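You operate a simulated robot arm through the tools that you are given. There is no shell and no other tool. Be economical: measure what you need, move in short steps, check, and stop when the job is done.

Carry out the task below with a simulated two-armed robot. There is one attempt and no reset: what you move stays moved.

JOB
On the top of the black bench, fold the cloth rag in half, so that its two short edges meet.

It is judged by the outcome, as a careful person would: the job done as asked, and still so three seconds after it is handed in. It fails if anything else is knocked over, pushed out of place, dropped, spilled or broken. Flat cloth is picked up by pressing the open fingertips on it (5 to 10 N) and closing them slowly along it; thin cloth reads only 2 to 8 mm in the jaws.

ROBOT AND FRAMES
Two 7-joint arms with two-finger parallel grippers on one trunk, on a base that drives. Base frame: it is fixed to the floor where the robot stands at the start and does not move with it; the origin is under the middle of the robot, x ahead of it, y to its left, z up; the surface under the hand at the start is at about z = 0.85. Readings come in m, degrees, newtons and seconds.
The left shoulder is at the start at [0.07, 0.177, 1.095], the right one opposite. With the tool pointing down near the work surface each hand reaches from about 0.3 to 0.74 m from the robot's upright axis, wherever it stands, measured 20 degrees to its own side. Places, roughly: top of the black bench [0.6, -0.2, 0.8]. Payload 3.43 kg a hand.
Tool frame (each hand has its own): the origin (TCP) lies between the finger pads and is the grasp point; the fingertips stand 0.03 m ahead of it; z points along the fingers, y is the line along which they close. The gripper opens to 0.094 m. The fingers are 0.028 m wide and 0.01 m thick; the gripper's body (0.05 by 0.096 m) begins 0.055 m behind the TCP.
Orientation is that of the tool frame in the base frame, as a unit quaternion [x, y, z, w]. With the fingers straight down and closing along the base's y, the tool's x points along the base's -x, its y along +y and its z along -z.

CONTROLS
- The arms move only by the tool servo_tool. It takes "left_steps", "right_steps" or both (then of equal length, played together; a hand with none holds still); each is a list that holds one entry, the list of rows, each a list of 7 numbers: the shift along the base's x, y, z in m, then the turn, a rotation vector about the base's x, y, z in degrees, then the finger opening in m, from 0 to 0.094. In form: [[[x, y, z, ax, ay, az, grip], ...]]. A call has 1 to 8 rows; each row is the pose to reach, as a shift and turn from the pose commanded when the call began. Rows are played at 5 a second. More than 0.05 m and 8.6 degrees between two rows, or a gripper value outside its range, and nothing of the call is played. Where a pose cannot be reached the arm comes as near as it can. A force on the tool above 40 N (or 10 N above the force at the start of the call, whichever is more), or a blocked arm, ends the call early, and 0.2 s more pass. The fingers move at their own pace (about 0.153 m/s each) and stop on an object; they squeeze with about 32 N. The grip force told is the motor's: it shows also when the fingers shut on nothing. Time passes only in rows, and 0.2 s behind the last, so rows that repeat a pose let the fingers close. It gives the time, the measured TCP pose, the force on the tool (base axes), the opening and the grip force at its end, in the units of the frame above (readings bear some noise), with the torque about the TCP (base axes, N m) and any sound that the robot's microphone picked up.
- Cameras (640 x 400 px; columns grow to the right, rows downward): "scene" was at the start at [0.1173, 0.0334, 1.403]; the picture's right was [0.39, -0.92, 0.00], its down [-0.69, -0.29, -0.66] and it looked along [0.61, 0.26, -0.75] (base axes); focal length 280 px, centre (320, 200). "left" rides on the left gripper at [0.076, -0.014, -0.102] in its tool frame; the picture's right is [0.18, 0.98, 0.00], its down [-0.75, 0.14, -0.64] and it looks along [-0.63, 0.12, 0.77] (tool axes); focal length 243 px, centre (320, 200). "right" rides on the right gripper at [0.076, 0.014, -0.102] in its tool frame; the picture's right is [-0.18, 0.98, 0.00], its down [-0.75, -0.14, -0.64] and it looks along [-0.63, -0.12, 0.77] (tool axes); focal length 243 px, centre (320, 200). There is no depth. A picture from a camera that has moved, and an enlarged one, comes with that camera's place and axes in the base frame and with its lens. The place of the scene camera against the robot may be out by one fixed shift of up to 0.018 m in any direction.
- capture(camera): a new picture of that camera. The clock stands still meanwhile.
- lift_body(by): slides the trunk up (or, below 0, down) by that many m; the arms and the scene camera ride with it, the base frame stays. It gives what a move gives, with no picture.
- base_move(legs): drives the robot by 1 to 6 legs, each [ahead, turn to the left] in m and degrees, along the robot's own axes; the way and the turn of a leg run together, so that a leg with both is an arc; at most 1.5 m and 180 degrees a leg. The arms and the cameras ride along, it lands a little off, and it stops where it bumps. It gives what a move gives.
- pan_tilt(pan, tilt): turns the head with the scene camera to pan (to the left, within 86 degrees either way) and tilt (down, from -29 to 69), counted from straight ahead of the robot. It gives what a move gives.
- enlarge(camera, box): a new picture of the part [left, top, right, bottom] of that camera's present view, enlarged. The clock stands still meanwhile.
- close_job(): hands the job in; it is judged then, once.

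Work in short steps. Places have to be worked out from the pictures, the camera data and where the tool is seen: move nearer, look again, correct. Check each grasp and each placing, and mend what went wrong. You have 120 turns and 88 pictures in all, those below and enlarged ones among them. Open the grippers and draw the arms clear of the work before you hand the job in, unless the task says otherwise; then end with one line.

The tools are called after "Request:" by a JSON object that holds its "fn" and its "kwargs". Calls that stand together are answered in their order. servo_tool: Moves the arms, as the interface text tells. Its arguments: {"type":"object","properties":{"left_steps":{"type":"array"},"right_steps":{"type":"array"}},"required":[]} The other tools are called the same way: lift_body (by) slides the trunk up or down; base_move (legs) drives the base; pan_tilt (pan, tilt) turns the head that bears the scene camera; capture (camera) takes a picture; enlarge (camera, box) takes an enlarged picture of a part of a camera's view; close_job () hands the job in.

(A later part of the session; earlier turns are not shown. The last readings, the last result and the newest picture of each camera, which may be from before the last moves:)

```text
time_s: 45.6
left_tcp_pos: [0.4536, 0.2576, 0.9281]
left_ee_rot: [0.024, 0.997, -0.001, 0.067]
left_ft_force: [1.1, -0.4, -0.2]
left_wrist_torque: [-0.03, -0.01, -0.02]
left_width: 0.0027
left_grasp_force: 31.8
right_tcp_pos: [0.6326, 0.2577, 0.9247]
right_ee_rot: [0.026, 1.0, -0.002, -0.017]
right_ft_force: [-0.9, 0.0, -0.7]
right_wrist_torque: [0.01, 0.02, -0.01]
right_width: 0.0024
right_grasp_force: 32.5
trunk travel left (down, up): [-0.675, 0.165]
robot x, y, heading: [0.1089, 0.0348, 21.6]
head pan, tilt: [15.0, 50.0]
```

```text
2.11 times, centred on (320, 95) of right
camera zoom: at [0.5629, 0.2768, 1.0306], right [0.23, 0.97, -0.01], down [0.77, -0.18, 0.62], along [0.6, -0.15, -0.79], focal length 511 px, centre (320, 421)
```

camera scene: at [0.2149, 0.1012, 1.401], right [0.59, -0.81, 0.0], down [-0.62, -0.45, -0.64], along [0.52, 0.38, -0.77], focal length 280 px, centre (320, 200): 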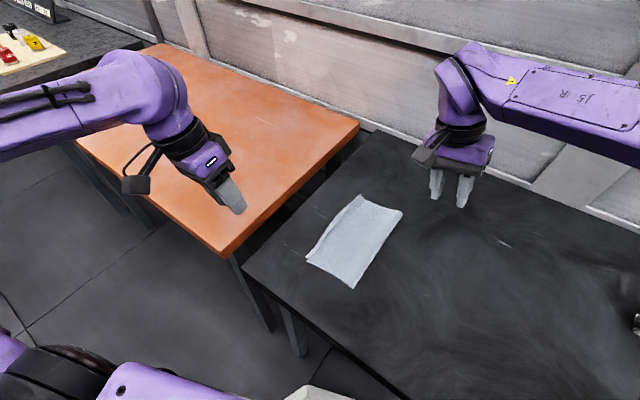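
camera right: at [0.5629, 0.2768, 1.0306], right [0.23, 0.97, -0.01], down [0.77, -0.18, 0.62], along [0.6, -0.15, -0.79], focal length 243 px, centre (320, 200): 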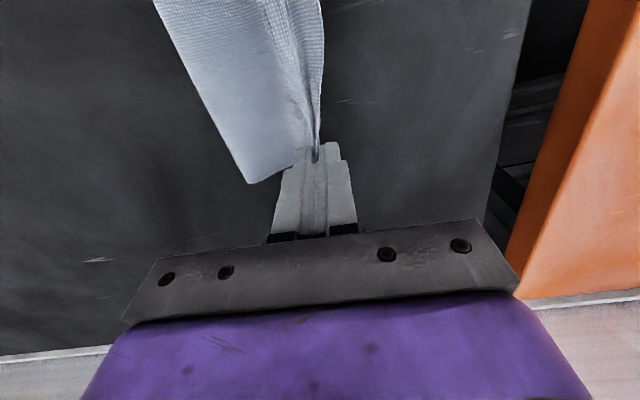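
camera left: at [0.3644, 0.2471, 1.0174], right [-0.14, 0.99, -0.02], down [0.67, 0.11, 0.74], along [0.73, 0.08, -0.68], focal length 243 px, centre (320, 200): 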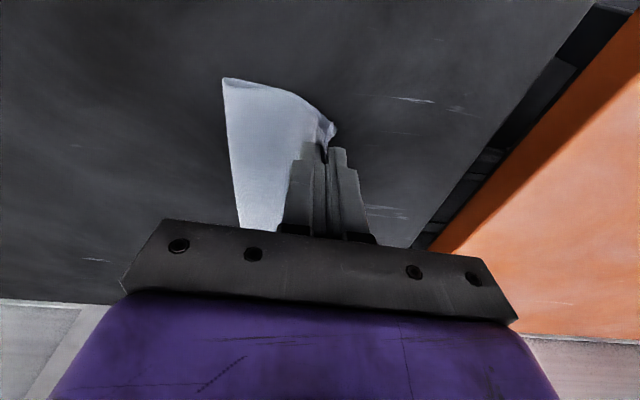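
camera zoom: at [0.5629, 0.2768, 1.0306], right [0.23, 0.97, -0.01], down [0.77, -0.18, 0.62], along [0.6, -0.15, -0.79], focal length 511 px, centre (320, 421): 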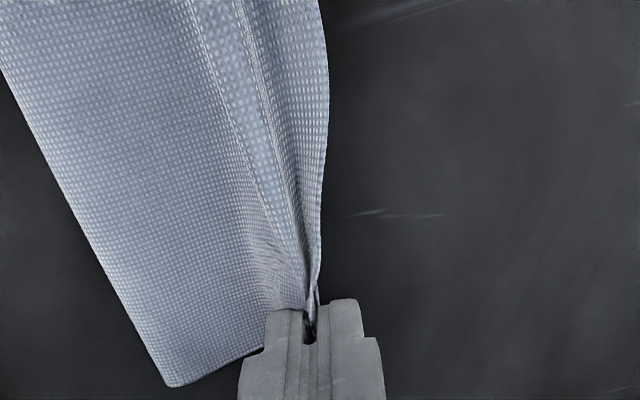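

Both edges are in the jaws together, which can be used: I'll lift the rag so it hangs from both edges, letting gravity even out the fold.

Request:
{"fn": "servo_tool", "kwargs": {"left_steps": [[[0, -0.015, 0.03, 0, 0, 0, 0], [0, -0.03, 0.06, 0, 0, 0, 0], [0, -0.045, 0.09, 0, 0, 0, 0], [0, -0.055, 0.11, 0, 0, 0, 0], [0, -0.055, 0.11, 0, 0, 0, 0], [0, -0.055, 0.11, 0, 0, 0, 0]]], "right_steps": [[[0, -0.015, 0.03, 0, 0, 0, 0], [0, -0.03, 0.06, 0, 0, 0, 0], [0, -0.045, 0.09, 0, 0, 0, 0], [0, -0.055, 0.113, 0, 0, 0, 0], [0, -0.055, 0.113, 0, 0, 0, 0], [0, -0.055, 0.113, 0, 0, 0, 0]]]}}

Request:
{"fn": "enlarge", "kwargs": {"camera": "scene", "box": [240, 120, 440, 290]}}

Request:
{"fn": "enlarge", "kwargs": {"camera": "left", "box": [210, 40, 410, 165]}}

```text
time_s: 47.0
left_tcp_pos: [0.4545, 0.2009, 1.0384]
left_ee_rot: [0.023, 0.997, 0.001, 0.067]
left_ft_force: [0.0, -0.3, -0.2]
left_wrist_torque: [0.0, 0.0, -0.03]
left_width: 0.003
left_grasp_force: 32.1
right_tcp_pos: [0.6307, 0.203, 1.0395]
right_ee_rot: [0.026, 1.0, -0.001, -0.016]
right_ft_force: [-0.6, -0.3, -0.3]
right_wrist_torque: [0.0, 0.03, -0.02]
right_width: 0.0019
right_grasp_force: 31.7
trunk travel left (down, up): [-0.675, 0.165]
robot x, y, heading: [0.1121, 0.0333, 21.7]
head pan, tilt: [15.0, 50.0]
```

```text
2.35 times, centred on (340, 205) of scene
camera zoom: at [0.2143, 0.1001, 1.4012], right [0.59, -0.8, 0.0], down [-0.62, -0.45, -0.64], along [0.52, 0.38, -0.77], focal length 659 px, centre (273, 188)
```

zoom: 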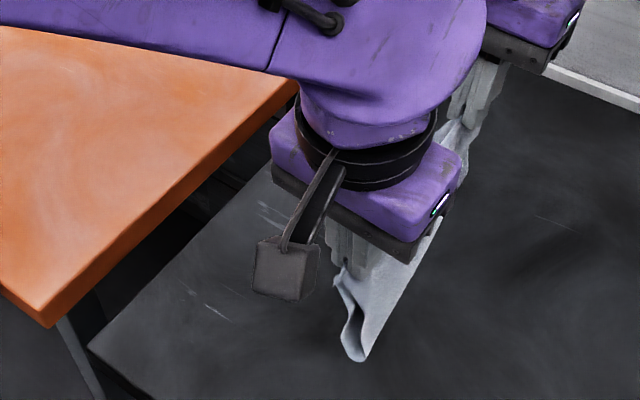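

```text
3.20 times, centred on (310, 102) of left
camera zoom: at [0.3646, 0.1911, 1.1292], right [-0.14, 0.99, -0.02], down [0.67, 0.11, 0.74], along [0.73, 0.09, -0.68], focal length 776 px, centre (352, 512)
```

zoom: 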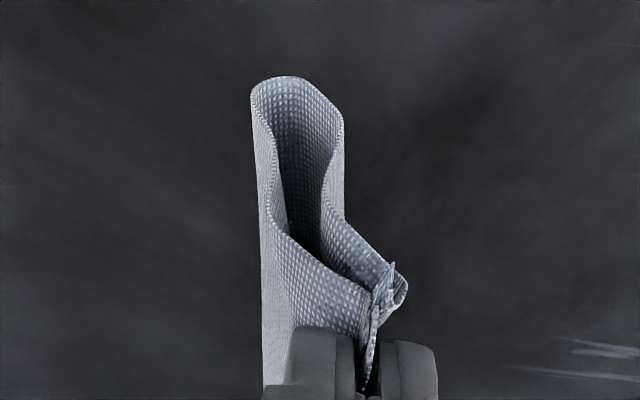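

It hangs neatly in half. I'll carry it to y≈0.12, where both arms have reach to spare, and lower it until the fold just touches.

Request:
{"fn": "servo_tool", "kwargs": {"left_steps": [[[0, -0.04, 0, 0, 0, 0, 0], [0, -0.081, 0, 0, 0, 0, 0], [0, -0.081, -0.02, 0, 0, 0, 0], [0, -0.081, -0.04, 0, 0, 0, 0], [0, -0.081, -0.045, 0, 0, 0, 0], [0, -0.081, -0.045, 0, 0, 0, 0]]], "right_steps": [[[0, -0.04, 0, 0, 0, 0, 0], [0, -0.083, 0, 0, 0, 0, 0], [0, -0.083, -0.02, 0, 0, 0, 0], [0, -0.083, -0.04, 0, 0, 0, 0], [0, -0.083, -0.046, 0, 0, 0, 0], [0, -0.083, -0.046, 0, 0, 0, 0]]]}}

Request:
{"fn": "capture", "kwargs": {"camera": "left"}}

```text
time_s: 48.4
left_tcp_pos: [0.4547, 0.1224, 0.9917]
left_ee_rot: [0.024, 0.997, 0.0, 0.067]
left_ft_force: [0.6, 0.5, 0.3]
left_wrist_torque: [0.02, 0.02, -0.01]
left_width: 0.0027
left_grasp_force: 32.1
right_tcp_pos: [0.6311, 0.1219, 0.9938]
right_ee_rot: [0.025, 1.0, -0.003, -0.017]
right_ft_force: [-0.5, 0.1, 0.0]
right_wrist_torque: [-0.01, 0.0, 0.03]
right_width: 0.0023
right_grasp_force: 31.4
trunk travel left (down, up): [-0.675, 0.165]
robot x, y, heading: [0.1055, 0.036, 21.3]
head pan, tilt: [15.0, 50.0]
```

```text
21 pictures are left
camera left: at [0.3647, 0.1119, 1.082], right [-0.14, 0.99, -0.02], down [0.67, 0.11, 0.74], along [0.73, 0.09, -0.68], focal length 243 px, centre (320, 200)
```

left: 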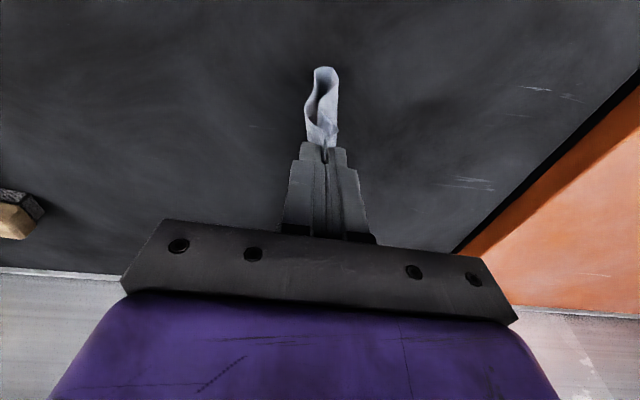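

Now I'll lay it toward +y in an arc, tilting the hands progressively to 40° so the edges end up pointing flat outward.

Request:
{"fn": "servo_tool", "kwargs": {"left_steps": [[[0, 0.011, -0.017, -6, 0, 0, 0], [0, 0.044, -0.0245, -13, 0, 0, 0], [0, 0.073, -0.0415, -20, 0, 0, 0], [0, 0.094, -0.063, -27, 0, 0, 0], [0, 0.109, -0.085, -34, 0, 0, 0], [0, 0.119, -0.1, -40, 0, 0, 0], [0, 0.121, -0.106, -40, 0, 0, 0], [0, 0.121, -0.106, -40, 0, 0, 0]]], "right_steps": [[[0, 0.011, -0.017, -6, 0, 0, 0], [0, 0.044, -0.0245, -13, 0, 0, 0], [0, 0.073, -0.0415, -20, 0, 0, 0], [0, 0.094, -0.063, -27, 0, 0, 0], [0, 0.109, -0.085, -34, 0, 0, 0], [0, 0.119, -0.1, -40, 0, 0, 0], [0, 0.121, -0.106, -40, 0, 0, 0], [0, 0.121, -0.106, -40, 0, 0, 0]]]}}

Request:
{"fn": "capture", "kwargs": {"camera": "left"}}

Request:
{"fn": "capture", "kwargs": {"camera": "right"}}

```text
time_s: 50.2
left_tcp_pos: [0.4555, 0.2432, 0.8855]
left_ee_rot: [0.0, 0.937, -0.341, 0.07]
left_ft_force: [-0.5, -0.5, -0.7]
left_wrist_torque: [0.06, 0.02, -0.03]
left_width: 0.0028
left_grasp_force: 32.2
right_tcp_pos: [0.6197, 0.2092, 0.886]
right_ee_rot: [0.029, 0.939, -0.343, -0.007]
right_ft_force: [0.5, 0.2, -0.9]
right_wrist_torque: [-0.02, 0.03, 0.02]
right_width: 0.0024
right_grasp_force: 31.9
right hand out of reach, approached as far as the arm can: row 5, 6, 7, 8
trunk travel left (down, up): [-0.675, 0.165]
robot x, y, heading: [0.1109, 0.0356, 21.5]
head pan, tilt: [15.0, 50.0]
```

```text
20 pictures are left
camera left: at [0.3649, 0.2938, 0.961], right [-0.14, 0.74, -0.65], down [0.67, 0.56, 0.49], along [0.73, -0.37, -0.57], focal length 243 px, centre (320, 200)
```

left: 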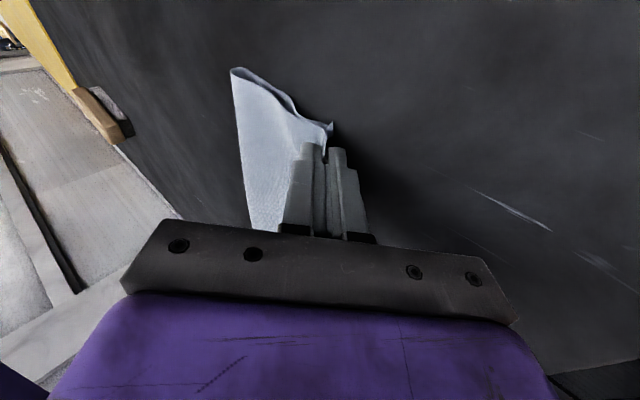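

```text
19 pictures are left
camera right: at [0.5489, 0.291, 0.9547], right [0.23, 0.74, -0.63], down [0.77, 0.26, 0.59], along [0.6, -0.62, -0.51], focal length 243 px, centre (320, 200)
```

right: 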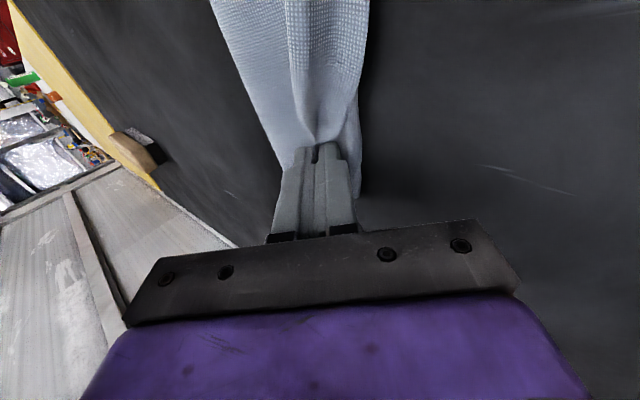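

The right fell short by 3.4 cm because of its tilt; I'll reduce its tilt to ~22° and bring it level with the left.

Request:
{"fn": "servo_tool", "kwargs": {"right_steps": [[[0.003, 0.006, 0.006, 6, 0, 0, 0], [0.007, 0.014, 0.008, 12, 0, 0, 0], [0.01, 0.022, 0.006, 18, 0, 0, 0], [0.01, 0.028, 0.004, 18, 0, 0, 0], [0.01, 0.028, 0.004, 18, 0, 0, 0]]]}}

Request:
{"fn": "capture", "kwargs": {"camera": "right"}}

```text
time_s: 51.4
left_tcp_pos: [0.4537, 0.2442, 0.886]
left_ee_rot: [0.0, 0.937, -0.341, 0.071]
left_ft_force: [0.0, 0.5, -0.1]
left_wrist_torque: [0.03, 0.0, -0.01]
left_width: 0.0029
left_grasp_force: 32.3
right_tcp_pos: [0.6266, 0.2375, 0.8904]
right_ee_rot: [0.028, 0.981, -0.192, -0.013]
right_ft_force: [0.4, -0.8, 0.7]
right_wrist_torque: [-0.04, 0.02, 0.01]
right_width: 0.0024
right_grasp_force: 31.2
trunk travel left (down, up): [-0.675, 0.165]
robot x, y, heading: [0.1113, 0.0345, 21.0]
head pan, tilt: [15.0, 50.0]
```

```text
18 pictures are left
camera right: at [0.5571, 0.294, 0.9804], right [0.23, 0.9, -0.37], down [0.77, 0.07, 0.64], along [0.6, -0.43, -0.67], focal length 243 px, centre (320, 200)
```

right: 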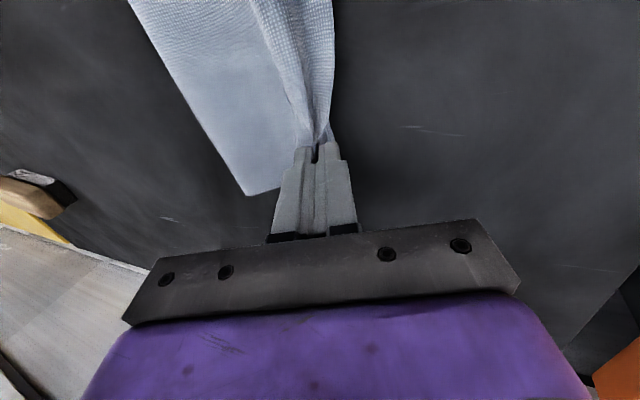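

Both hands are level now (tips y≈0.225). I'll lower slightly, open a little, and withdraw along the finger axes so the edges aren't flipped back.

Request:
{"fn": "servo_tool", "kwargs": {"left_steps": [[[0, 0, -0.004, 0, 0, 0, 0], [0, 0, -0.003, 0, 0, 0, 0.008], [0, 0.001, 0.0, 0, 0, 0, 0.016], [0, 0.008, 0.009, 0, 0, 0, 0.016], [0, 0.02, 0.024, 0, 0, 0, 0.018], [0, 0.04, 0.048, 0, 0, 0, 0.02], [0, 0.06, 0.075, 0, 0, 0, 0.02], [0, 0.07, 0.1, 0, 0, 0, 0.02]]], "right_steps": [[[0, 0, -0.004, 0, 0, 0, 0], [0, 0, -0.003, 0, 0, 0, 0.008], [0, 0.001, -0.001, 0, 0, 0, 0.016], [0, 0.005, 0.01, 0, 0, 0, 0.016], [0, 0.012, 0.026, 0, 0, 0, 0.018], [0, 0.02, 0.05, 0, 0, 0, 0.02], [0, 0.025, 0.08, 0, 0, 0, 0.02], [0, 0.025, 0.11, 0, 0, 0, 0.02]]]}}

Request:
{"fn": "capture", "kwargs": {"camera": "left"}}

Request:
{"fn": "enlarge", "kwargs": {"camera": "right", "box": [160, 0, 400, 150]}}

```text
time_s: 53.2
left_tcp_pos: [0.4552, 0.3131, 0.9879]
left_ee_rot: [0.0, 0.937, -0.341, 0.07]
left_ft_force: [-0.6, -0.2, 0.8]
left_wrist_torque: [0.0, -0.01, 0.02]
left_width: 0.0198
left_grasp_force: 0.1
right_tcp_pos: [0.6216, 0.2576, 0.9992]
right_ee_rot: [0.029, 0.981, -0.19, -0.011]
right_ft_force: [-0.6, -0.5, 0.5]
right_wrist_torque: [0.04, -0.02, 0.05]
right_width: 0.0199
right_grasp_force: 0.1
right hand out of reach, approached as far as the arm can: row 8
trunk travel left (down, up): [-0.675, 0.165]
robot x, y, heading: [0.1114, 0.0321, 21.3]
head pan, tilt: [15.0, 50.0]
```

```text
17 pictures are left
camera left: at [0.364, 0.3636, 1.0629], right [-0.14, 0.75, -0.65], down [0.67, 0.56, 0.5], along [0.73, -0.37, -0.57], focal length 243 px, centre (320, 200)
```

left: 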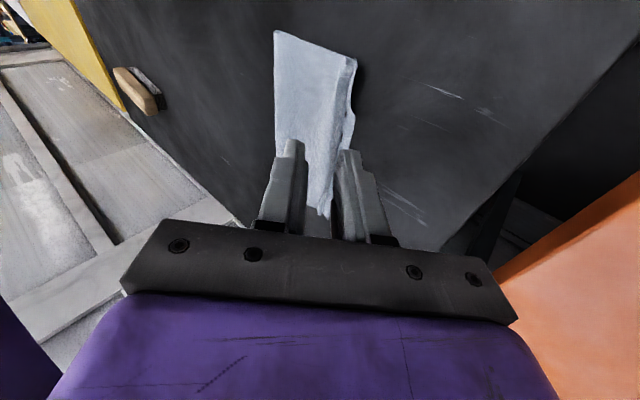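

```text
2.67 times, centred on (280, 75) of right
camera zoom: at [0.5524, 0.3143, 1.0897], right [0.23, 0.9, -0.37], down [0.77, 0.06, 0.64], along [0.6, -0.43, -0.67], focal length 647 px, centre (427, 533)
```

zoom: 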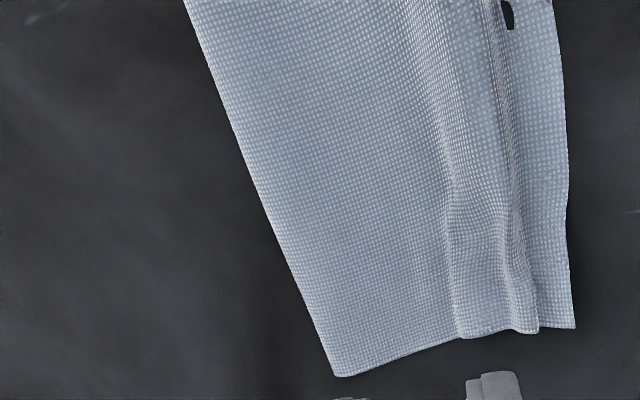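

Now I'll move the hands clear to inspect from the head camera.

Request:
{"fn": "servo_tool", "kwargs": {"left_steps": [[[-0.02, 0.03, 0.02, 0, 0, 0, 0.02], [-0.05, 0.06, 0.03, 0, 0, 0, 0.02], [-0.07, 0.1, 0.03, 0, 0, 0, 0.02], [-0.07, 0.1, 0.03, 0, 0, 0, 0.02]]], "right_steps": [[[0, -0.03, 0.02, 0, 0, 0, 0.02], [0, -0.07, 0.02, 0, 0, 0, 0.02], [0, -0.11, 0.02, 0, 0, 0, 0.02], [0, -0.15, 0.02, 0, 0, 0, 0.02]]]}}

Request:
{"fn": "enlarge", "kwargs": {"camera": "scene", "box": [300, 180, 460, 300]}}

```text
time_s: 54.2
left_tcp_pos: [0.3864, 0.4107, 1.0205]
left_ee_rot: [0.0, 0.938, -0.338, 0.071]
left_ft_force: [-0.6, -0.7, 0.5]
left_wrist_torque: [0.07, -0.02, 0.0]
left_width: 0.0202
left_grasp_force: 0.0
right_tcp_pos: [0.6224, 0.1015, 1.018]
right_ee_rot: [0.027, 0.981, -0.19, -0.012]
right_ft_force: [-0.1, -1.2, 0.5]
right_wrist_torque: [0.07, 0.01, -0.01]
right_width: 0.0198
right_grasp_force: 0.0
trunk travel left (down, up): [-0.675, 0.165]
robot x, y, heading: [0.1109, 0.037, 21.1]
head pan, tilt: [15.0, 50.0]
```

```text
3.33 times, centred on (380, 240) of scene
camera zoom: at [0.2151, 0.0942, 1.4014], right [0.59, -0.81, 0.0], down [-0.62, -0.45, -0.64], along [0.52, 0.38, -0.76], focal length 933 px, centre (120, 67)
```

zoom: 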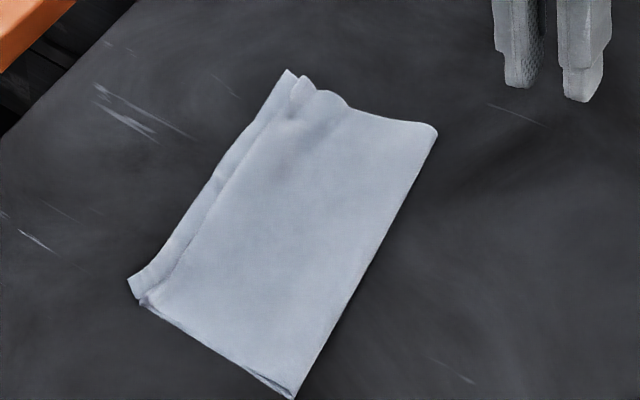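

Request:
{"fn": "enlarge", "kwargs": {"camera": "scene", "box": [326, 238, 366, 263]}}

Request:
{"fn": "enlarge", "kwargs": {"camera": "scene", "box": [354, 193, 394, 218]}}

```text
16.00 times, centred on (346, 250) of scene
camera zoom: at [0.2151, 0.0942, 1.4014], right [0.59, -0.81, 0.0], down [-0.62, -0.45, -0.64], along [0.52, 0.38, -0.76], focal length 4479 px, centre (-96, -608)
```

zoom: 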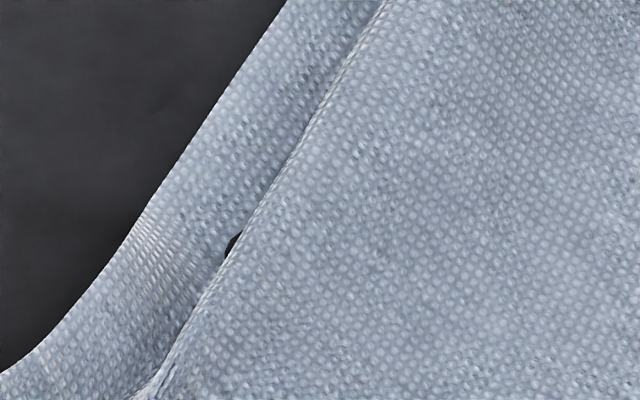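

```text
16.00 times, centred on (374, 206) of scene
camera zoom: at [0.2151, 0.0942, 1.4014], right [0.59, -0.81, 0.0], down [-0.62, -0.45, -0.64], along [0.52, 0.38, -0.76], focal length 4479 px, centre (-544, 112)
```

zoom: 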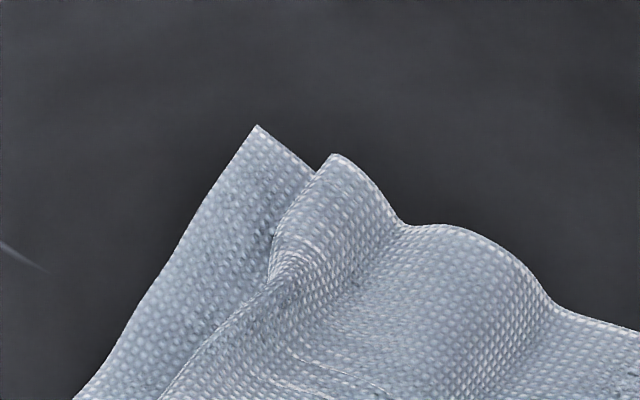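

The lower layer now sticks out ~1.5 cm beyond the top layer's edge (AD at y≈0.252, top edge at ≈0.238). I'll bring closed, vertical fingertips over the top layer just inside its edge and drag it gently outward.

Request:
{"fn": "servo_tool", "kwargs": {"left_steps": [[[0.014, -0.035, 0, 8, 0, 0, 0], [0.028, -0.07, 0, 16, 0, 0, 0], [0.042, -0.105, 0, 24, 0, 0, 0], [0.056, -0.14, -0.01, 32, 0, 0, 0], [0.069, -0.175, -0.02, 40, 0, 0, 0], [0.069, -0.189, -0.06, 40, 0, 0, 0], [0.069, -0.189, -0.1, 40, 0, 0, 0], [0.069, -0.189, -0.122, 40, 0, 0, 0]]], "right_steps": [[[0, 0.03, 0, 6, 0, 0, 0], [0, 0.06, 0, 12, 0, 0, 0], [0, 0.09, 0, 18, 0, 0, 0], [0.002, 0.12, -0.01, 22, 0, 0, 0], [0.003, 0.1275, -0.03, 22, 0, 0, 0], [0.003, 0.1275, -0.06, 22, 0, 0, 0], [0.003, 0.1275, -0.1, 22, 0, 0, 0], [0.003, 0.1275, -0.12, 22, 0, 0, 0]]]}}

Request:
{"fn": "capture", "kwargs": {"camera": "left"}}

Request:
{"fn": "capture", "kwargs": {"camera": "right"}}

```text
time_s: 56.0
left_tcp_pos: [0.4538, 0.2227, 0.8939]
left_ee_rot: [0.023, 0.998, 0.0, 0.066]
left_ft_force: [0.3, -0.3, 0.1]
left_wrist_torque: [0.03, 0.02, 0.01]
left_width: 0.0
left_grasp_force: 32.2
right_tcp_pos: [0.6257, 0.2342, 0.899]
right_ee_rot: [0.025, 1.0, -0.002, -0.017]
right_ft_force: [-0.5, 0.3, -0.6]
right_wrist_torque: [-0.02, -0.04, 0.03]
right_width: 0.0
right_grasp_force: 31.9
trunk travel left (down, up): [-0.675, 0.165]
robot x, y, heading: [0.1135, 0.0301, 21.3]
head pan, tilt: [15.0, 50.0]
```

```text
12 pictures are left
camera left: at [0.3641, 0.2117, 0.9848], right [-0.14, 0.99, -0.02], down [0.67, 0.11, 0.74], along [0.73, 0.09, -0.68], focal length 243 px, centre (320, 200)
```

left: 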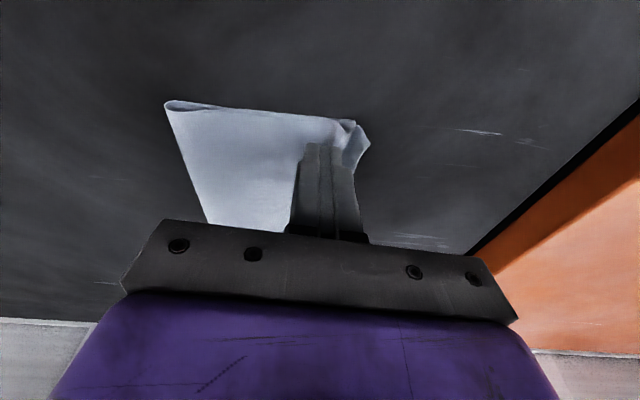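

```text
11 pictures are left
camera right: at [0.5558, 0.2535, 1.0039], right [0.23, 0.97, -0.01], down [0.77, -0.18, 0.62], along [0.6, -0.15, -0.79], focal length 243 px, centre (320, 200)
```

right: 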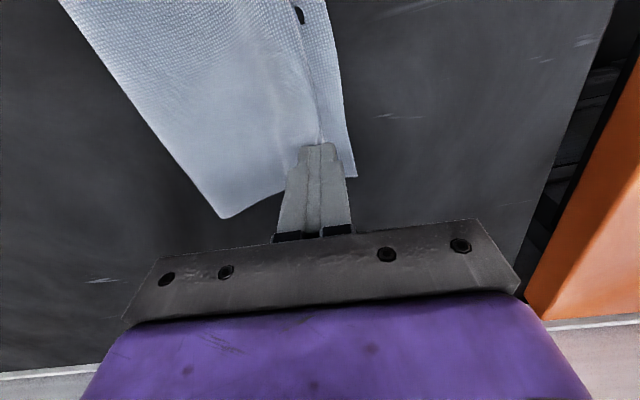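

Before dragging I want to understand the small dark gap at the line between the layers.

Request:
{"fn": "enlarge", "kwargs": {"camera": "right", "box": [270, 0, 366, 60]}}

```text
6.67 times, centred on (318, 30) of right
camera zoom: at [0.5558, 0.2535, 1.0039], right [0.23, 0.97, -0.01], down [0.77, -0.18, 0.62], along [0.6, -0.15, -0.79], focal length 1618 px, centre (333, 1333)
```

zoom: 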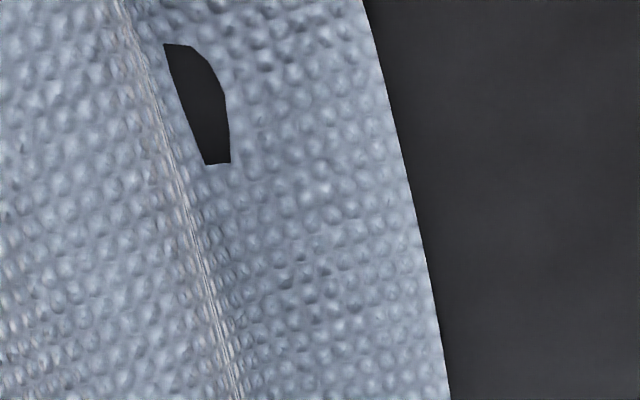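

Request:
{"fn": "enlarge", "kwargs": {"camera": "left", "box": [310, 105, 382, 150]}}

```text
8.89 times, centred on (346, 128) of left
camera zoom: at [0.3641, 0.2117, 0.9848], right [-0.14, 0.99, -0.02], down [0.67, 0.11, 0.74], along [0.73, 0.09, -0.68], focal length 2157 px, centre (89, 844)
```

zoom: 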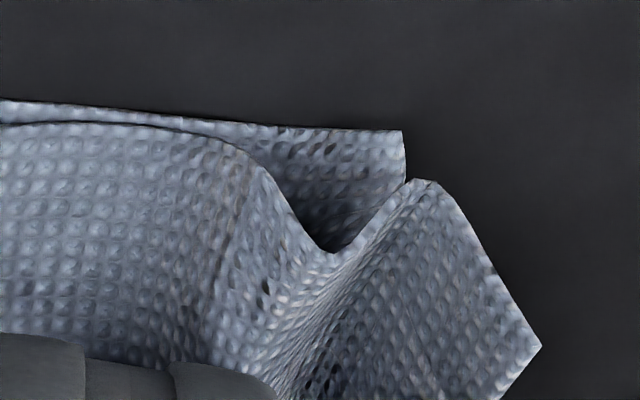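

Now it's clear: the outer strip is the top layer's own edge, rippled and ~1 cm beyond the lower edge (D at y≈0.241, C at ≈0.252). I'll press lightly just inside the ripple and drag the top layer back toward the fold by ~2 cm.

Request:
{"fn": "servo_tool", "kwargs": {"left_steps": [[[0, -0.01, 0, 0, 0, 0, 0], [0, -0.015, -0.004, 0, 0, 0, 0], [0, -0.015, -0.008, 0, 0, 0, 0], [0, -0.015, -0.011, 0, 0, 0, 0], [0, -0.015, -0.012, 0, 0, 0, 0]]], "right_steps": [[[0, -0.013, 0, 0, 0, 0, 0], [0, -0.026, -0.007, 0, 0, 0, 0], [0, -0.026, -0.013, 0, 0, 0, 0], [0, -0.026, -0.017, 0, 0, 0, 0], [0, -0.026, -0.0185, 0, 0, 0, 0]]]}}

```text
time_s: 57.2
left_tcp_pos: [0.4533, 0.2079, 0.8834]
left_ee_rot: [0.024, 0.997, -0.001, 0.067]
left_ft_force: [0.3, 0.0, 0.8]
left_wrist_torque: [-0.01, 0.0, -0.01]
left_width: 0.0002
left_grasp_force: 32.1
right_tcp_pos: [0.6272, 0.2108, 0.8813]
right_ee_rot: [0.026, 1.0, -0.001, -0.017]
right_ft_force: [-0.2, -0.9, 8.1]
right_wrist_torque: [-0.03, -0.12, 0.02]
right_width: 0.0002
right_grasp_force: 31.6
trunk travel left (down, up): [-0.675, 0.165]
robot x, y, heading: [0.1119, 0.0333, 21.7]
head pan, tilt: [15.0, 50.0]
```

Right 8 N, left nearly touching; I'll equalise and drag both 2 cm toward −y.

Request:
{"fn": "servo_tool", "kwargs": {"left_steps": [[[0, 0, -0.0022, 0, 0, 0, 0], [0, -0.005, -0.0022, 0, 0, 0, 0], [0, -0.01, -0.0022, 0, 0, 0, 0], [0, -0.015, -0.0022, 0, 0, 0, 0], [0, -0.02, -0.0022, 0, 0, 0, 0], [0, -0.02, 0.01, 0, 0, 0, 0], [0, -0.02, 0.03, 0, 0, 0, 0]]], "right_steps": [[[0, 0, 0.001, 0, 0, 0, 0], [0, -0.005, 0.001, 0, 0, 0, 0], [0, -0.01, 0.001, 0, 0, 0, 0], [0, -0.015, 0.001, 0, 0, 0, 0], [0, -0.02, 0.001, 0, 0, 0, 0], [0, -0.02, 0.01, 0, 0, 0, 0], [0, -0.02, 0.03, 0, 0, 0, 0]]]}}

Request:
{"fn": "capture", "kwargs": {"camera": "left"}}

```text
time_s: 58.2
left_tcp_pos: [0.4557, 0.1937, 0.8831]
left_ee_rot: [0.023, 0.997, 0.0, 0.07]
left_ft_force: [-3.8, 1.9, 22.3]
left_wrist_torque: [0.04, 0.34, -0.04]
left_width: 0.0002
left_grasp_force: 32.0
right_tcp_pos: [0.6254, 0.1944, 0.8831]
right_ee_rot: [0.026, 1.0, 0.0, -0.017]
right_ft_force: [-0.1, -0.2, 1.0]
right_wrist_torque: [0.01, 0.0, 0.01]
right_width: 0.0
right_grasp_force: 31.9
trunk travel left (down, up): [-0.675, 0.165]
robot x, y, heading: [0.1129, 0.0322, 21.2]
head pan, tilt: [15.0, 50.0]
stopped in row 5 (left hand): the force on the tool passed its limit at 41 N (the readings are from after the stop); the commanded pose is now the measured one
```

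```text
8 pictures are left
camera left: at [0.3636, 0.1827, 0.9727], right [-0.14, 0.99, -0.02], down [0.66, 0.11, 0.74], along [0.74, 0.09, -0.67], focal length 243 px, centre (320, 200)
```

left: 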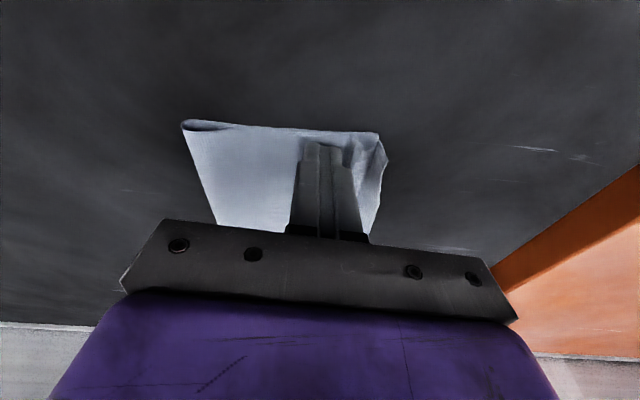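

The rag mostly slid as a whole; the edge mismatch is ~9 mm at the near corner. I'll raise the hands clear and check the whole result.

Request:
{"fn": "servo_tool", "kwargs": {"left_steps": [[[0, 0, 0.03, 0, 0, 0, 0], [0, 0.03, 0.06, 0, 0, 0, 0], [-0.02, 0.07, 0.09, 0, 0, 0, 0.02], [-0.04, 0.11, 0.11, 0, 0, 0, 0.02], [-0.06, 0.15, 0.12, 0, 0, 0, 0.02], [-0.07, 0.18, 0.12, 0, 0, 0, 0.02]]], "right_steps": [[[0, 0, 0.03, 0, 0, 0, 0], [0, 0, 0.07, 0, 0, 0, 0], [0, 0, 0.1, 0, 0, 0, 0.02], [0, 0.01, 0.1, 0, 0, 0, 0.02], [0, 0.03, 0.1, 0, 0, 0, 0.02], [0, 0.03, 0.1, 0, 0, 0, 0.02]]]}}

Request:
{"fn": "enlarge", "kwargs": {"camera": "right", "box": [220, 0, 420, 150]}}

Request:
{"fn": "enlarge", "kwargs": {"camera": "scene", "box": [300, 180, 460, 300]}}

```text
refused: row 3 steps farther than a row can; nothing moved
```

```text
2.67 times, centred on (320, 75) of right
camera zoom: at [0.5553, 0.2131, 0.9872], right [0.23, 0.97, -0.01], down [0.77, -0.18, 0.62], along [0.6, -0.15, -0.79], focal length 647 px, centre (320, 533)
```

zoom: 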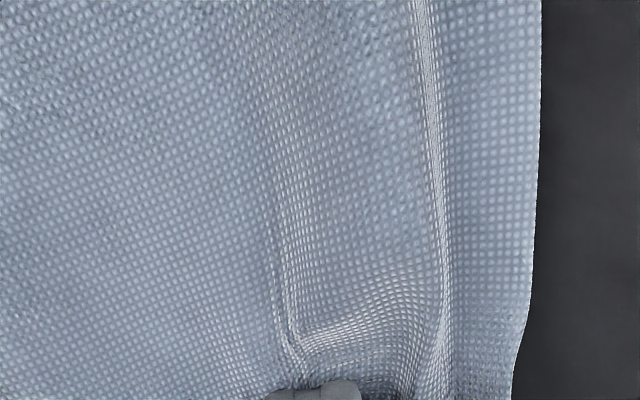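

```text
3.33 times, centred on (380, 240) of scene
camera zoom: at [0.2121, 0.0994, 1.4012], right [0.59, -0.8, 0.0], down [-0.62, -0.45, -0.64], along [0.52, 0.38, -0.76], focal length 933 px, centre (120, 67)
```

zoom: 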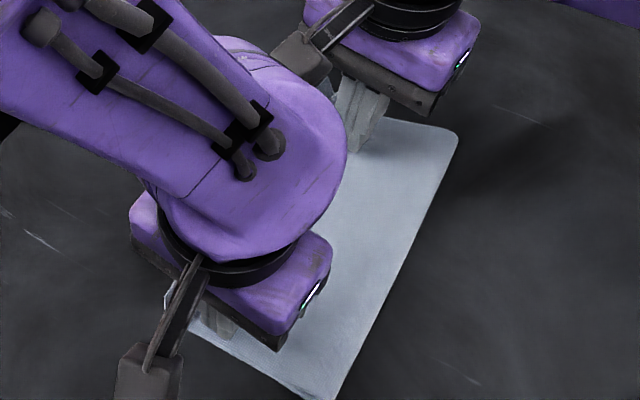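

Confirmed: the top layer is continuous to the outer edge with ripples. I'll withdraw the hands with smaller steps.

Request:
{"fn": "servo_tool", "kwargs": {"left_steps": [[[0, 0, 0.03, 0, 0, 0, 0], [0, 0.02, 0.065, 0, 0, 0, 0], [-0.01, 0.055, 0.09, 0, 0, 0, 0], [-0.03, 0.09, 0.105, 0, 0, 0, 0], [-0.05, 0.125, 0.11, 0, 0, 0, 0], [-0.07, 0.16, 0.11, 0, 0, 0, 0], [-0.08, 0.19, 0.11, 0, 0, 0, 0]]], "right_steps": [[[0, 0, 0.03, 0, 0, 0, 0], [0, 0, 0.07, 0, 0, 0, 0], [0, 0, 0.1, 0, 0, 0, 0], [0, -0.03, 0.1, 0, 0, 0, 0], [0, -0.07, 0.1, 0, 0, 0, 0], [0, -0.1, 0.1, 0, 0, 0, 0], [0, -0.1, 0.1, 0, 0, 0, 0]]]}}

Request:
{"fn": "enlarge", "kwargs": {"camera": "scene", "box": [310, 190, 450, 300]}}

```text
time_s: 59.8
left_tcp_pos: [0.3724, 0.3872, 0.9912]
left_ee_rot: [0.024, 0.997, -0.001, 0.069]
left_ft_force: [-0.1, 0.2, -0.1]
left_wrist_torque: [-0.05, -0.01, 0.03]
left_width: 0.0
left_grasp_force: 31.9
right_tcp_pos: [0.6261, 0.0976, 0.9806]
right_ee_rot: [0.024, 1.0, -0.002, -0.017]
right_ft_force: [0.6, -0.2, -0.5]
right_wrist_torque: [-0.02, 0.01, 0.02]
right_width: 0.0002
right_grasp_force: 32.0
trunk travel left (down, up): [-0.675, 0.165]
robot x, y, heading: [0.1144, 0.0348, 21.4]
head pan, tilt: [15.0, 50.0]
```

```text
3.64 times, centred on (380, 245) of scene
camera zoom: at [0.2138, 0.1036, 1.401], right [0.59, -0.8, 0.0], down [-0.62, -0.46, -0.64], along [0.52, 0.38, -0.77], focal length 1018 px, centre (102, 36)
```

zoom: 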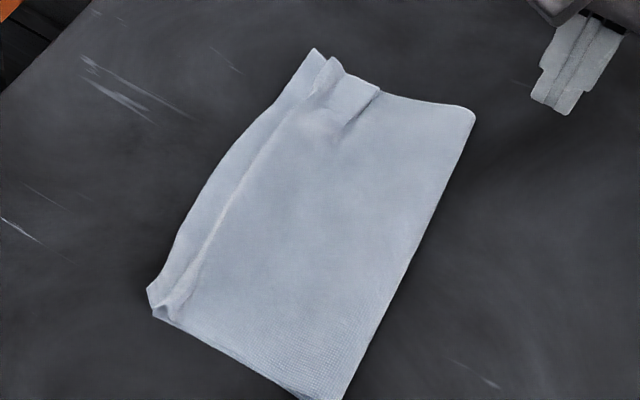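

The edges are ~1.4 cm apart, with slack rippled in the top layer. The overhanging strip is top layer only, so I can re-grip just that strip, closing along x and outside the lower edge. First I'll turn both hands 90° on the way.

Request:
{"fn": "servo_tool", "kwargs": {"left_steps": [[[0.008, -0.012, 0, -0.5, 0.5, 7.5, 0.024], [0.016, -0.024, 0, -1, 1, 15, 0.024], [0.024, -0.036, 0, -1.5, 1.5, 22.5, 0.024], [0.032, -0.048, 0, -2, 2, 30, 0.024], [0.04, -0.06, 0, -2.5, 2.5, 37.5, 0.024], [0.05, -0.073, 0, -3, 3, 45, 0.024]]], "right_steps": [[[0, 0.012, 0, 0, 0, 7.5, 0.024], [0, 0.024, 0, 0, 0, 15, 0.024], [0, 0.036, 0, 0, 0, 22.5, 0.024], [0, 0.048, 0, 0, 0, 30, 0.024], [0, 0.06, 0, 0, 0, 37.5, 0.024], [0.002, 0.074, 0, 0, 0, 45, 0.024]]]}}

Request:
{"fn": "servo_tool", "kwargs": {"left_steps": [[[0.008, -0.012, 0, -0.5, 0.5, 7.5, 0.024], [0.016, -0.024, 0, -1, 1, 15, 0.024], [0.024, -0.036, 0, -1.5, 1.5, 22.5, 0.024], [0.032, -0.048, 0, -2, 2, 30, 0.024], [0.04, -0.06, 0, -2.5, 2.5, 37.5, 0.024], [0.05, -0.074, -0.02, -3, 3, 45, 0.024], [0.05, -0.074, -0.04, -3, 3, 45, 0.024], [0.05, -0.074, -0.04, -3, 3, 45, 0.024]]], "right_steps": [[[0, 0.012, 0, 0, 0, 7.5, 0.024], [0, 0.024, 0, 0, 0, 15, 0.024], [0, 0.036, 0, 0, 0, 22.5, 0.024], [0, 0.048, 0, 0, 0, 30, 0.024], [0, 0.06, 0, 0, 0, 37.5, 0.024], [0.002, 0.074, -0.01, 0, 0, 45, 0.024], [0.002, 0.074, -0.03, 0, 0, 45, 0.024], [0.002, 0.074, -0.03, 0, 0, 45, 0.024]]]}}

```text
time_s: 61.2
left_tcp_pos: [0.4266, 0.3099, 0.9905]
left_ee_rot: [-0.362, 0.931, 0.001, 0.038]
left_ft_force: [-0.6, 0.0, 1.0]
left_wrist_torque: [0.02, 0.01, -0.01]
left_width: 0.0242
left_grasp_force: 0.1
right_tcp_pos: [0.629, 0.1619, 0.9802]
right_ee_rot: [-0.33, 0.944, -0.006, -0.016]
right_ft_force: [0.3, 0.2, 0.9]
right_wrist_torque: [0.04, 0.02, 0.01]
right_width: 0.0241
right_grasp_force: 0.0
right hand out of reach, approached as far as the arm can: row 6
trunk travel left (down, up): [-0.675, 0.165]
robot x, y, heading: [0.1063, 0.035, 21.3]
head pan, tilt: [15.0, 50.0]
```

```text
time_s: 63.0
left_tcp_pos: [0.4752, 0.2362, 0.951]
left_ee_rot: [-0.692, 0.722, 0.0, 0.002]
left_ft_force: [0.0, 0.0, 0.4]
left_wrist_torque: [0.02, -0.01, 0.0]
left_width: 0.0239
left_grasp_force: 0.0
right_tcp_pos: [0.6144, 0.1334, 0.9772]
right_ee_rot: [-0.41, 0.91, -0.052, 0.045]
right_ft_force: [0.9, -0.5, 0.5]
right_wrist_torque: [0.02, 0.03, 0.01]
right_width: 0.024
right_grasp_force: 0.2
right hand out of reach, approached as far as the arm can: row 1, 2, 3, 4, 5, 6, 7, 8
trunk travel left (down, up): [-0.675, 0.165]
robot x, y, heading: [0.1103, 0.0328, 21.2]
head pan, tilt: [15.0, 50.0]
```

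The right wrist can't turn that way; I'll turn it the other way (−180° from the commanded pose) in stages, backing off a bit, while the left stays put.

Request:
{"fn": "servo_tool", "kwargs": {"right_steps": [[[0, -0.01, 0.01, 0, 0, -8.4, 0.024], [0, -0.03, 0.01, 0, 0, -16.8, 0.024], [0, -0.05, 0.01, 0, 0, -25.2, 0.024], [0, -0.07, 0.01, 0, 0, -33.6, 0.024], [0, -0.08, 0.01, 0, 0, -42, 0.024], [0, -0.08, 0.01, 0, 0, -50.4, 0.024], [0, -0.08, 0.01, 0, 0, -58.8, 0.024], [0, -0.08, 0.01, 0, 0, -67, 0.024]]]}}

Request:
{"fn": "servo_tool", "kwargs": {"right_steps": [[[0, 0, 0, 0, 0, -8.4, 0.024], [0, 0, 0, 0, 0, -16.8, 0.024], [0, 0, 0, 0, 0, -25.2, 0.024], [0, 0, 0, 0, 0, -33.6, 0.024], [0, 0, 0, 0, 0, -42, 0.024], [0, 0, 0, 0, 0, -50.4, 0.024], [0, 0, 0, 0, 0, -58.8, 0.024], [0, 0, 0, 0, 0, -67, 0.024]]]}}

```text
time_s: 64.8
left_tcp_pos: [0.4755, 0.2365, 0.9514]
left_ee_rot: [-0.692, 0.722, 0.0, 0.002]
left_ft_force: [-0.1, -0.2, 1.2]
left_wrist_torque: [0.02, -0.02, -0.03]
left_width: 0.024
left_grasp_force: 0.0
right_tcp_pos: [0.6163, 0.0549, 0.9843]
right_ee_rot: [0.161, 0.985, -0.067, 0.009]
right_ft_force: [1.3, 1.1, 0.1]
right_wrist_torque: [0.01, 0.04, 0.0]
right_width: 0.0238
right_grasp_force: 0.0
trunk travel left (down, up): [-0.675, 0.165]
robot x, y, heading: [0.1108, 0.0382, 21.5]
head pan, tilt: [15.0, 50.0]
```

```text
time_s: 66.6
left_tcp_pos: [0.4752, 0.2364, 0.952]
left_ee_rot: [-0.692, 0.722, 0.0, 0.003]
left_ft_force: [0.5, -0.4, 0.4]
left_wrist_torque: [-0.02, 0.03, 0.01]
left_width: 0.024
left_grasp_force: 0.1
right_tcp_pos: [0.6174, 0.054, 0.985]
right_ee_rot: [0.679, 0.731, -0.061, -0.03]
right_ft_force: [0.7, 0.4, -0.4]
right_wrist_torque: [0.02, 0.0, 0.03]
right_width: 0.0239
right_grasp_force: 0.2
trunk travel left (down, up): [-0.675, 0.165]
robot x, y, heading: [0.1092, 0.0319, 21.2]
head pan, tilt: [15.0, 50.0]
```

Right yaw is now ≈ −86°. I'll straighten it, bring it over the far part of the strip, lower both to ~2 cm above, and look once.

Request:
{"fn": "servo_tool", "kwargs": {"right_steps": [[[0.002, 0.035, 0, 1, -2, 0, 0.024], [0.004, 0.07, 0, 2, -4, 0, 0.024], [0.006, 0.105, 0, 2.8, -6, 0, 0.024], [0.008, 0.14, 0, 2.8, -7.3, 0, 0.024], [0.01, 0.17, -0.01, 2.8, -7.3, 0, 0.024], [0.013, 0.192, -0.035, 2.8, -7.3, 0, 0.024], [0.013, 0.192, -0.075, 2.8, -7.3, 0, 0.024], [0.013, 0.192, -0.082, 2.8, -7.3, 0, 0.024]]], "left_steps": [[[0, 0, 0, 0, 0, 0, 0.024], [0, 0, 0, 0, 0, 0, 0.024], [0, 0, 0, 0, 0, 0, 0.024], [0, 0, 0, 0, 0, 0, 0.024], [0, 0, 0, 0, 0, 0, 0.024], [0, 0.003, -0.02, 0, 0, 0, 0.024], [0, 0.003, -0.04, 0, 0, 0, 0.024], [0, 0.003, -0.05, 0, 0, 0, 0.024]]]}}

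Request:
{"fn": "enlarge", "kwargs": {"camera": "left", "box": [170, 50, 470, 240]}}

```text
time_s: 68.4
left_tcp_pos: [0.474, 0.2384, 0.9024]
left_ee_rot: [-0.691, 0.723, 0.0, 0.002]
left_ft_force: [0.8, 0.0, 0.2]
left_wrist_torque: [0.0, 0.01, 0.0]
left_width: 0.0239
left_grasp_force: 0.1
right_tcp_pos: [0.6294, 0.2475, 0.9011]
right_ee_rot: [0.68, 0.733, 0.0, 0.0]
right_ft_force: [-0.6, -0.1, -0.1]
right_wrist_torque: [0.0, 0.0, -0.02]
right_width: 0.0241
right_grasp_force: 0.0
trunk travel left (down, up): [-0.675, 0.165]
robot x, y, heading: [0.1102, 0.0339, 21.5]
head pan, tilt: [15.0, 50.0]
```

```text
2.11 times, centred on (320, 145) of left
camera zoom: at [0.4839, 0.1617, 1.0043], right [-0.99, -0.14, 0.0], down [-0.11, 0.76, 0.64], along [-0.09, 0.64, -0.77], focal length 511 px, centre (320, 316)
```

zoom: 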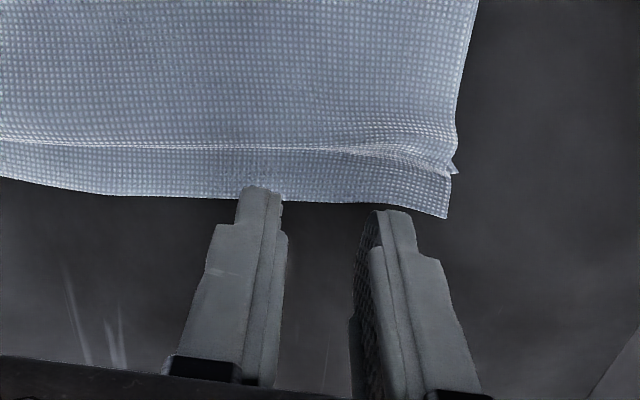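

View confirms: D (0.432,0.225), top edge at y≈0.240. I'll shift the left 4 mm out so only the strip is under its fingers, then lower to light contact.

Request:
{"fn": "servo_tool", "kwargs": {"left_steps": [[[-0.008, 0.004, -0.01, 0, 0, 0, 0.024], [-0.008, 0.004, -0.018, 0, 0, 0, 0.024], [-0.008, 0.004, -0.022, 0, 0, 0, 0.024], [-0.008, 0.004, -0.024, 0, 0, 0, 0.024], [-0.008, 0.004, -0.025, 0, 0, 0, 0.024]]], "right_steps": [[[0, 0, -0.01, 0, 0, 0, 0.024], [0, 0, -0.016, 0, 0, 0, 0.024], [0, 0, -0.02, 0, 0, 0, 0.024], [0, 0, -0.022, 0, 0, 0, 0.024], [0, 0, -0.0235, 0, 0, 0, 0.024]]]}}

```text
time_s: 69.6
left_tcp_pos: [0.4693, 0.2432, 0.8846]
left_ee_rot: [-0.694, 0.72, -0.012, 0.003]
left_ft_force: [0.0, -0.3, -0.3]
left_wrist_torque: [-0.05, 0.01, 0.02]
left_width: 0.0239
left_grasp_force: 0.1
right_tcp_pos: [0.6281, 0.2463, 0.8815]
right_ee_rot: [0.679, 0.734, 0.003, 0.001]
right_ft_force: [2.3, 1.0, 20.7]
right_wrist_torque: [-0.13, 0.18, 0.02]
right_width: 0.023
right_grasp_force: 0.1
trunk travel left (down, up): [-0.675, 0.165]
robot x, y, heading: [0.1117, 0.0354, 21.4]
head pan, tilt: [15.0, 50.0]
```

Right is pressing 20 N, so I'll ease it; the left isn't in contact yet and needs to go lower.

Request:
{"fn": "servo_tool", "kwargs": {"left_steps": [[[0, 0, -0.002, 0, 0, 0, 0.024], [0, 0, -0.003, 0, 0, 0, 0.024], [0, 0, -0.004, 0, 0, 0, 0.024]]], "right_steps": [[[0, 0, 0.0015, 0, 0, 0, 0.024], [0, 0, 0.002, 0, 0, 0, 0.024], [0, 0, 0.002, 0, 0, 0, 0.024]]]}}

```text
time_s: 70.4
left_tcp_pos: [0.4724, 0.245, 0.8817]
left_ee_rot: [-0.695, 0.718, -0.015, 0.003]
left_ft_force: [0.2, 0.1, 0.1]
left_wrist_torque: [-0.01, -0.01, 0.0]
left_width: 0.024
left_grasp_force: 0.1
right_tcp_pos: [0.6277, 0.2441, 0.8805]
right_ee_rot: [0.679, 0.734, 0.0, 0.001]
right_ft_force: [1.2, 1.6, 14.0]
right_wrist_torque: [-0.06, 0.05, 0.04]
right_width: 0.0233
right_grasp_force: 0.1
trunk travel left (down, up): [-0.675, 0.165]
robot x, y, heading: [0.1085, 0.0323, 21.4]
head pan, tilt: [15.0, 50.0]
```

Request:
{"fn": "servo_tool", "kwargs": {"left_steps": [[[0, -0.001, -0.002, 0, 0, 0, 0.024], [0, -0.001, -0.003, 0, 0, 0, 0.024], [0, -0.001, -0.0035, 0, 0, 0, 0.024]]], "right_steps": [[[0, 0, 0.0005, 0, 0, 0, 0.024], [0, 0, 0.001, 0, 0, 0, 0.024], [0, 0, 0.001, 0, 0, 0, 0.024]]]}}

```text
time_s: 71.2
left_tcp_pos: [0.4737, 0.2425, 0.8817]
left_ee_rot: [-0.697, 0.716, -0.021, 0.003]
left_ft_force: [2.2, 1.1, 25.3]
left_wrist_torque: [-0.23, 0.46, 0.01]
left_width: 0.0222
left_grasp_force: 0.0
right_tcp_pos: [0.6269, 0.2454, 0.8825]
right_ee_rot: [0.679, 0.735, 0.001, 0.0]
right_ft_force: [0.3, 0.2, 1.0]
right_wrist_torque: [-0.02, 0.01, -0.04]
right_width: 0.024
right_grasp_force: 0.1
trunk travel left (down, up): [-0.675, 0.165]
robot x, y, heading: [0.112, 0.0298, 21.4]
head pan, tilt: [15.0, 50.0]
```

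Contact on the left (25 N, too firm), and the right is now a touch light. I'll adjust both and close slowly.

Request:
{"fn": "servo_tool", "kwargs": {"left_steps": [[[0, 0, 0.002, 0, 0, 0, 0.022], [0, 0, 0.002, 0, 0, 0, 0.018], [0, 0, 0.002, 0, 0, 0, 0.014], [0, 0, 0.002, 0, 0, 0, 0.01], [0, 0, 0.002, 0, 0, 0, 0.006], [0, 0, 0.002, 0, 0, 0, 0.0], [0, 0, 0.002, 0, 0, 0, 0.0]]], "right_steps": [[[0, 0, -0.0015, 0, 0, 0, 0.022], [0, 0, -0.0015, 0, 0, 0, 0.018], [0, 0, -0.0015, 0, 0, 0, 0.014], [0, 0, -0.0015, 0, 0, 0, 0.01], [0, 0, -0.0015, 0, 0, 0, 0.006], [0, 0, -0.0015, 0, 0, 0, 0.0], [0, 0, -0.0015, 0, 0, 0, 0.0]]]}}

```text
time_s: 72.8
left_tcp_pos: [0.4708, 0.2431, 0.8814]
left_ee_rot: [-0.697, 0.717, -0.019, 0.0]
left_ft_force: [-0.6, 3.2, 33.5]
left_wrist_torque: [-0.2, 0.22, -0.04]
left_width: 0.002
left_grasp_force: 31.8
right_tcp_pos: [0.6276, 0.2437, 0.882]
right_ee_rot: [0.679, 0.734, 0.002, 0.001]
right_ft_force: [0.0, 0.3, -0.1]
right_wrist_torque: [-0.01, 0.01, -0.01]
right_width: 0.0
right_grasp_force: 32.0
trunk travel left (down, up): [-0.675, 0.165]
robot x, y, heading: [0.1076, 0.0319, 21.4]
head pan, tilt: [15.0, 50.0]
```

Left holds the strip (2 mm); the right closed on nothing (too light). I'll reopen the right and press again.

Request:
{"fn": "servo_tool", "kwargs": {"right_steps": [[[0, 0, 0.002, 0, 0, 0, 0.03], [0, 0, 0.0, 0, 0, 0, 0.03], [0, 0, -0.0015, 0, 0, 0, 0.03], [0, 0, -0.0028, 0, 0, 0, 0.03]]]}}

```text
time_s: 73.8
left_tcp_pos: [0.4694, 0.2425, 0.8815]
left_ee_rot: [-0.697, 0.716, -0.019, -0.001]
left_ft_force: [2.5, 3.1, 21.0]
left_wrist_torque: [-0.1, 0.1, 0.0]
left_width: 0.0011
left_grasp_force: 32.3
right_tcp_pos: [0.6266, 0.2454, 0.8807]
right_ee_rot: [0.679, 0.734, 0.003, 0.001]
right_ft_force: [-0.3, -0.8, 17.4]
right_wrist_torque: [-0.14, 0.29, 0.0]
right_width: 0.0301
right_grasp_force: 0.5
trunk travel left (down, up): [-0.675, 0.165]
robot x, y, heading: [0.1084, 0.0356, 21.3]
head pan, tilt: [15.0, 50.0]
```

Request:
{"fn": "servo_tool", "kwargs": {"right_steps": [[[0, 0, 0.0004, 0, 0, 0, 0.026], [0, 0, 0.0004, 0, 0, 0, 0.021], [0, 0, 0.0004, 0, 0, 0, 0.016], [0, 0, 0.0004, 0, 0, 0, 0.011], [0, 0, 0.0004, 0, 0, 0, 0.006], [0, 0, 0.0004, 0, 0, 0, 0.0], [0, 0, 0.0004, 0, 0, 0, 0.0]]]}}

Request:
{"fn": "capture", "kwargs": {"camera": "right"}}

```text
time_s: 75.4
left_tcp_pos: [0.4687, 0.2415, 0.8803]
left_ee_rot: [-0.698, 0.716, -0.021, 0.0]
left_ft_force: [14.2, -0.8, 5.8]
left_wrist_torque: [-0.06, -0.39, 0.09]
left_width: 0.0017
left_grasp_force: 31.7
right_tcp_pos: [0.6245, 0.2441, 0.882]
right_ee_rot: [0.679, 0.734, 0.003, 0.0]
right_ft_force: [-16.4, 0.4, 31.7]
right_wrist_torque: [-0.22, 0.61, -0.13]
right_width: 0.0016
right_grasp_force: 31.4
trunk travel left (down, up): [-0.675, 0.165]
robot x, y, heading: [0.1117, 0.0352, 21.6]
head pan, tilt: [15.0, 50.0]
```

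```text
3 pictures are left
camera right: at [0.6343, 0.322, 0.9834], right [0.99, -0.11, 0.0], down [-0.08, -0.76, 0.64], along [-0.07, -0.64, -0.77], focal length 243 px, centre (320, 200)
```

right: 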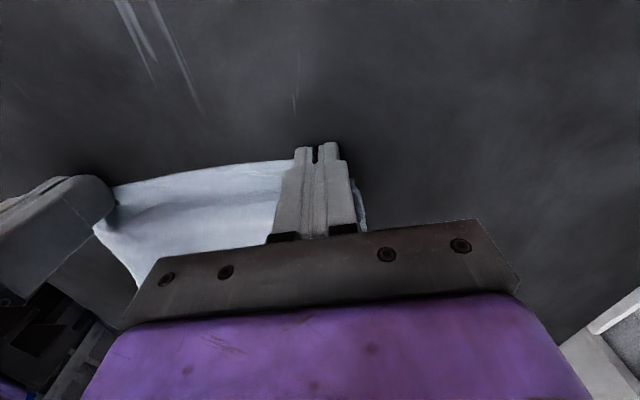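

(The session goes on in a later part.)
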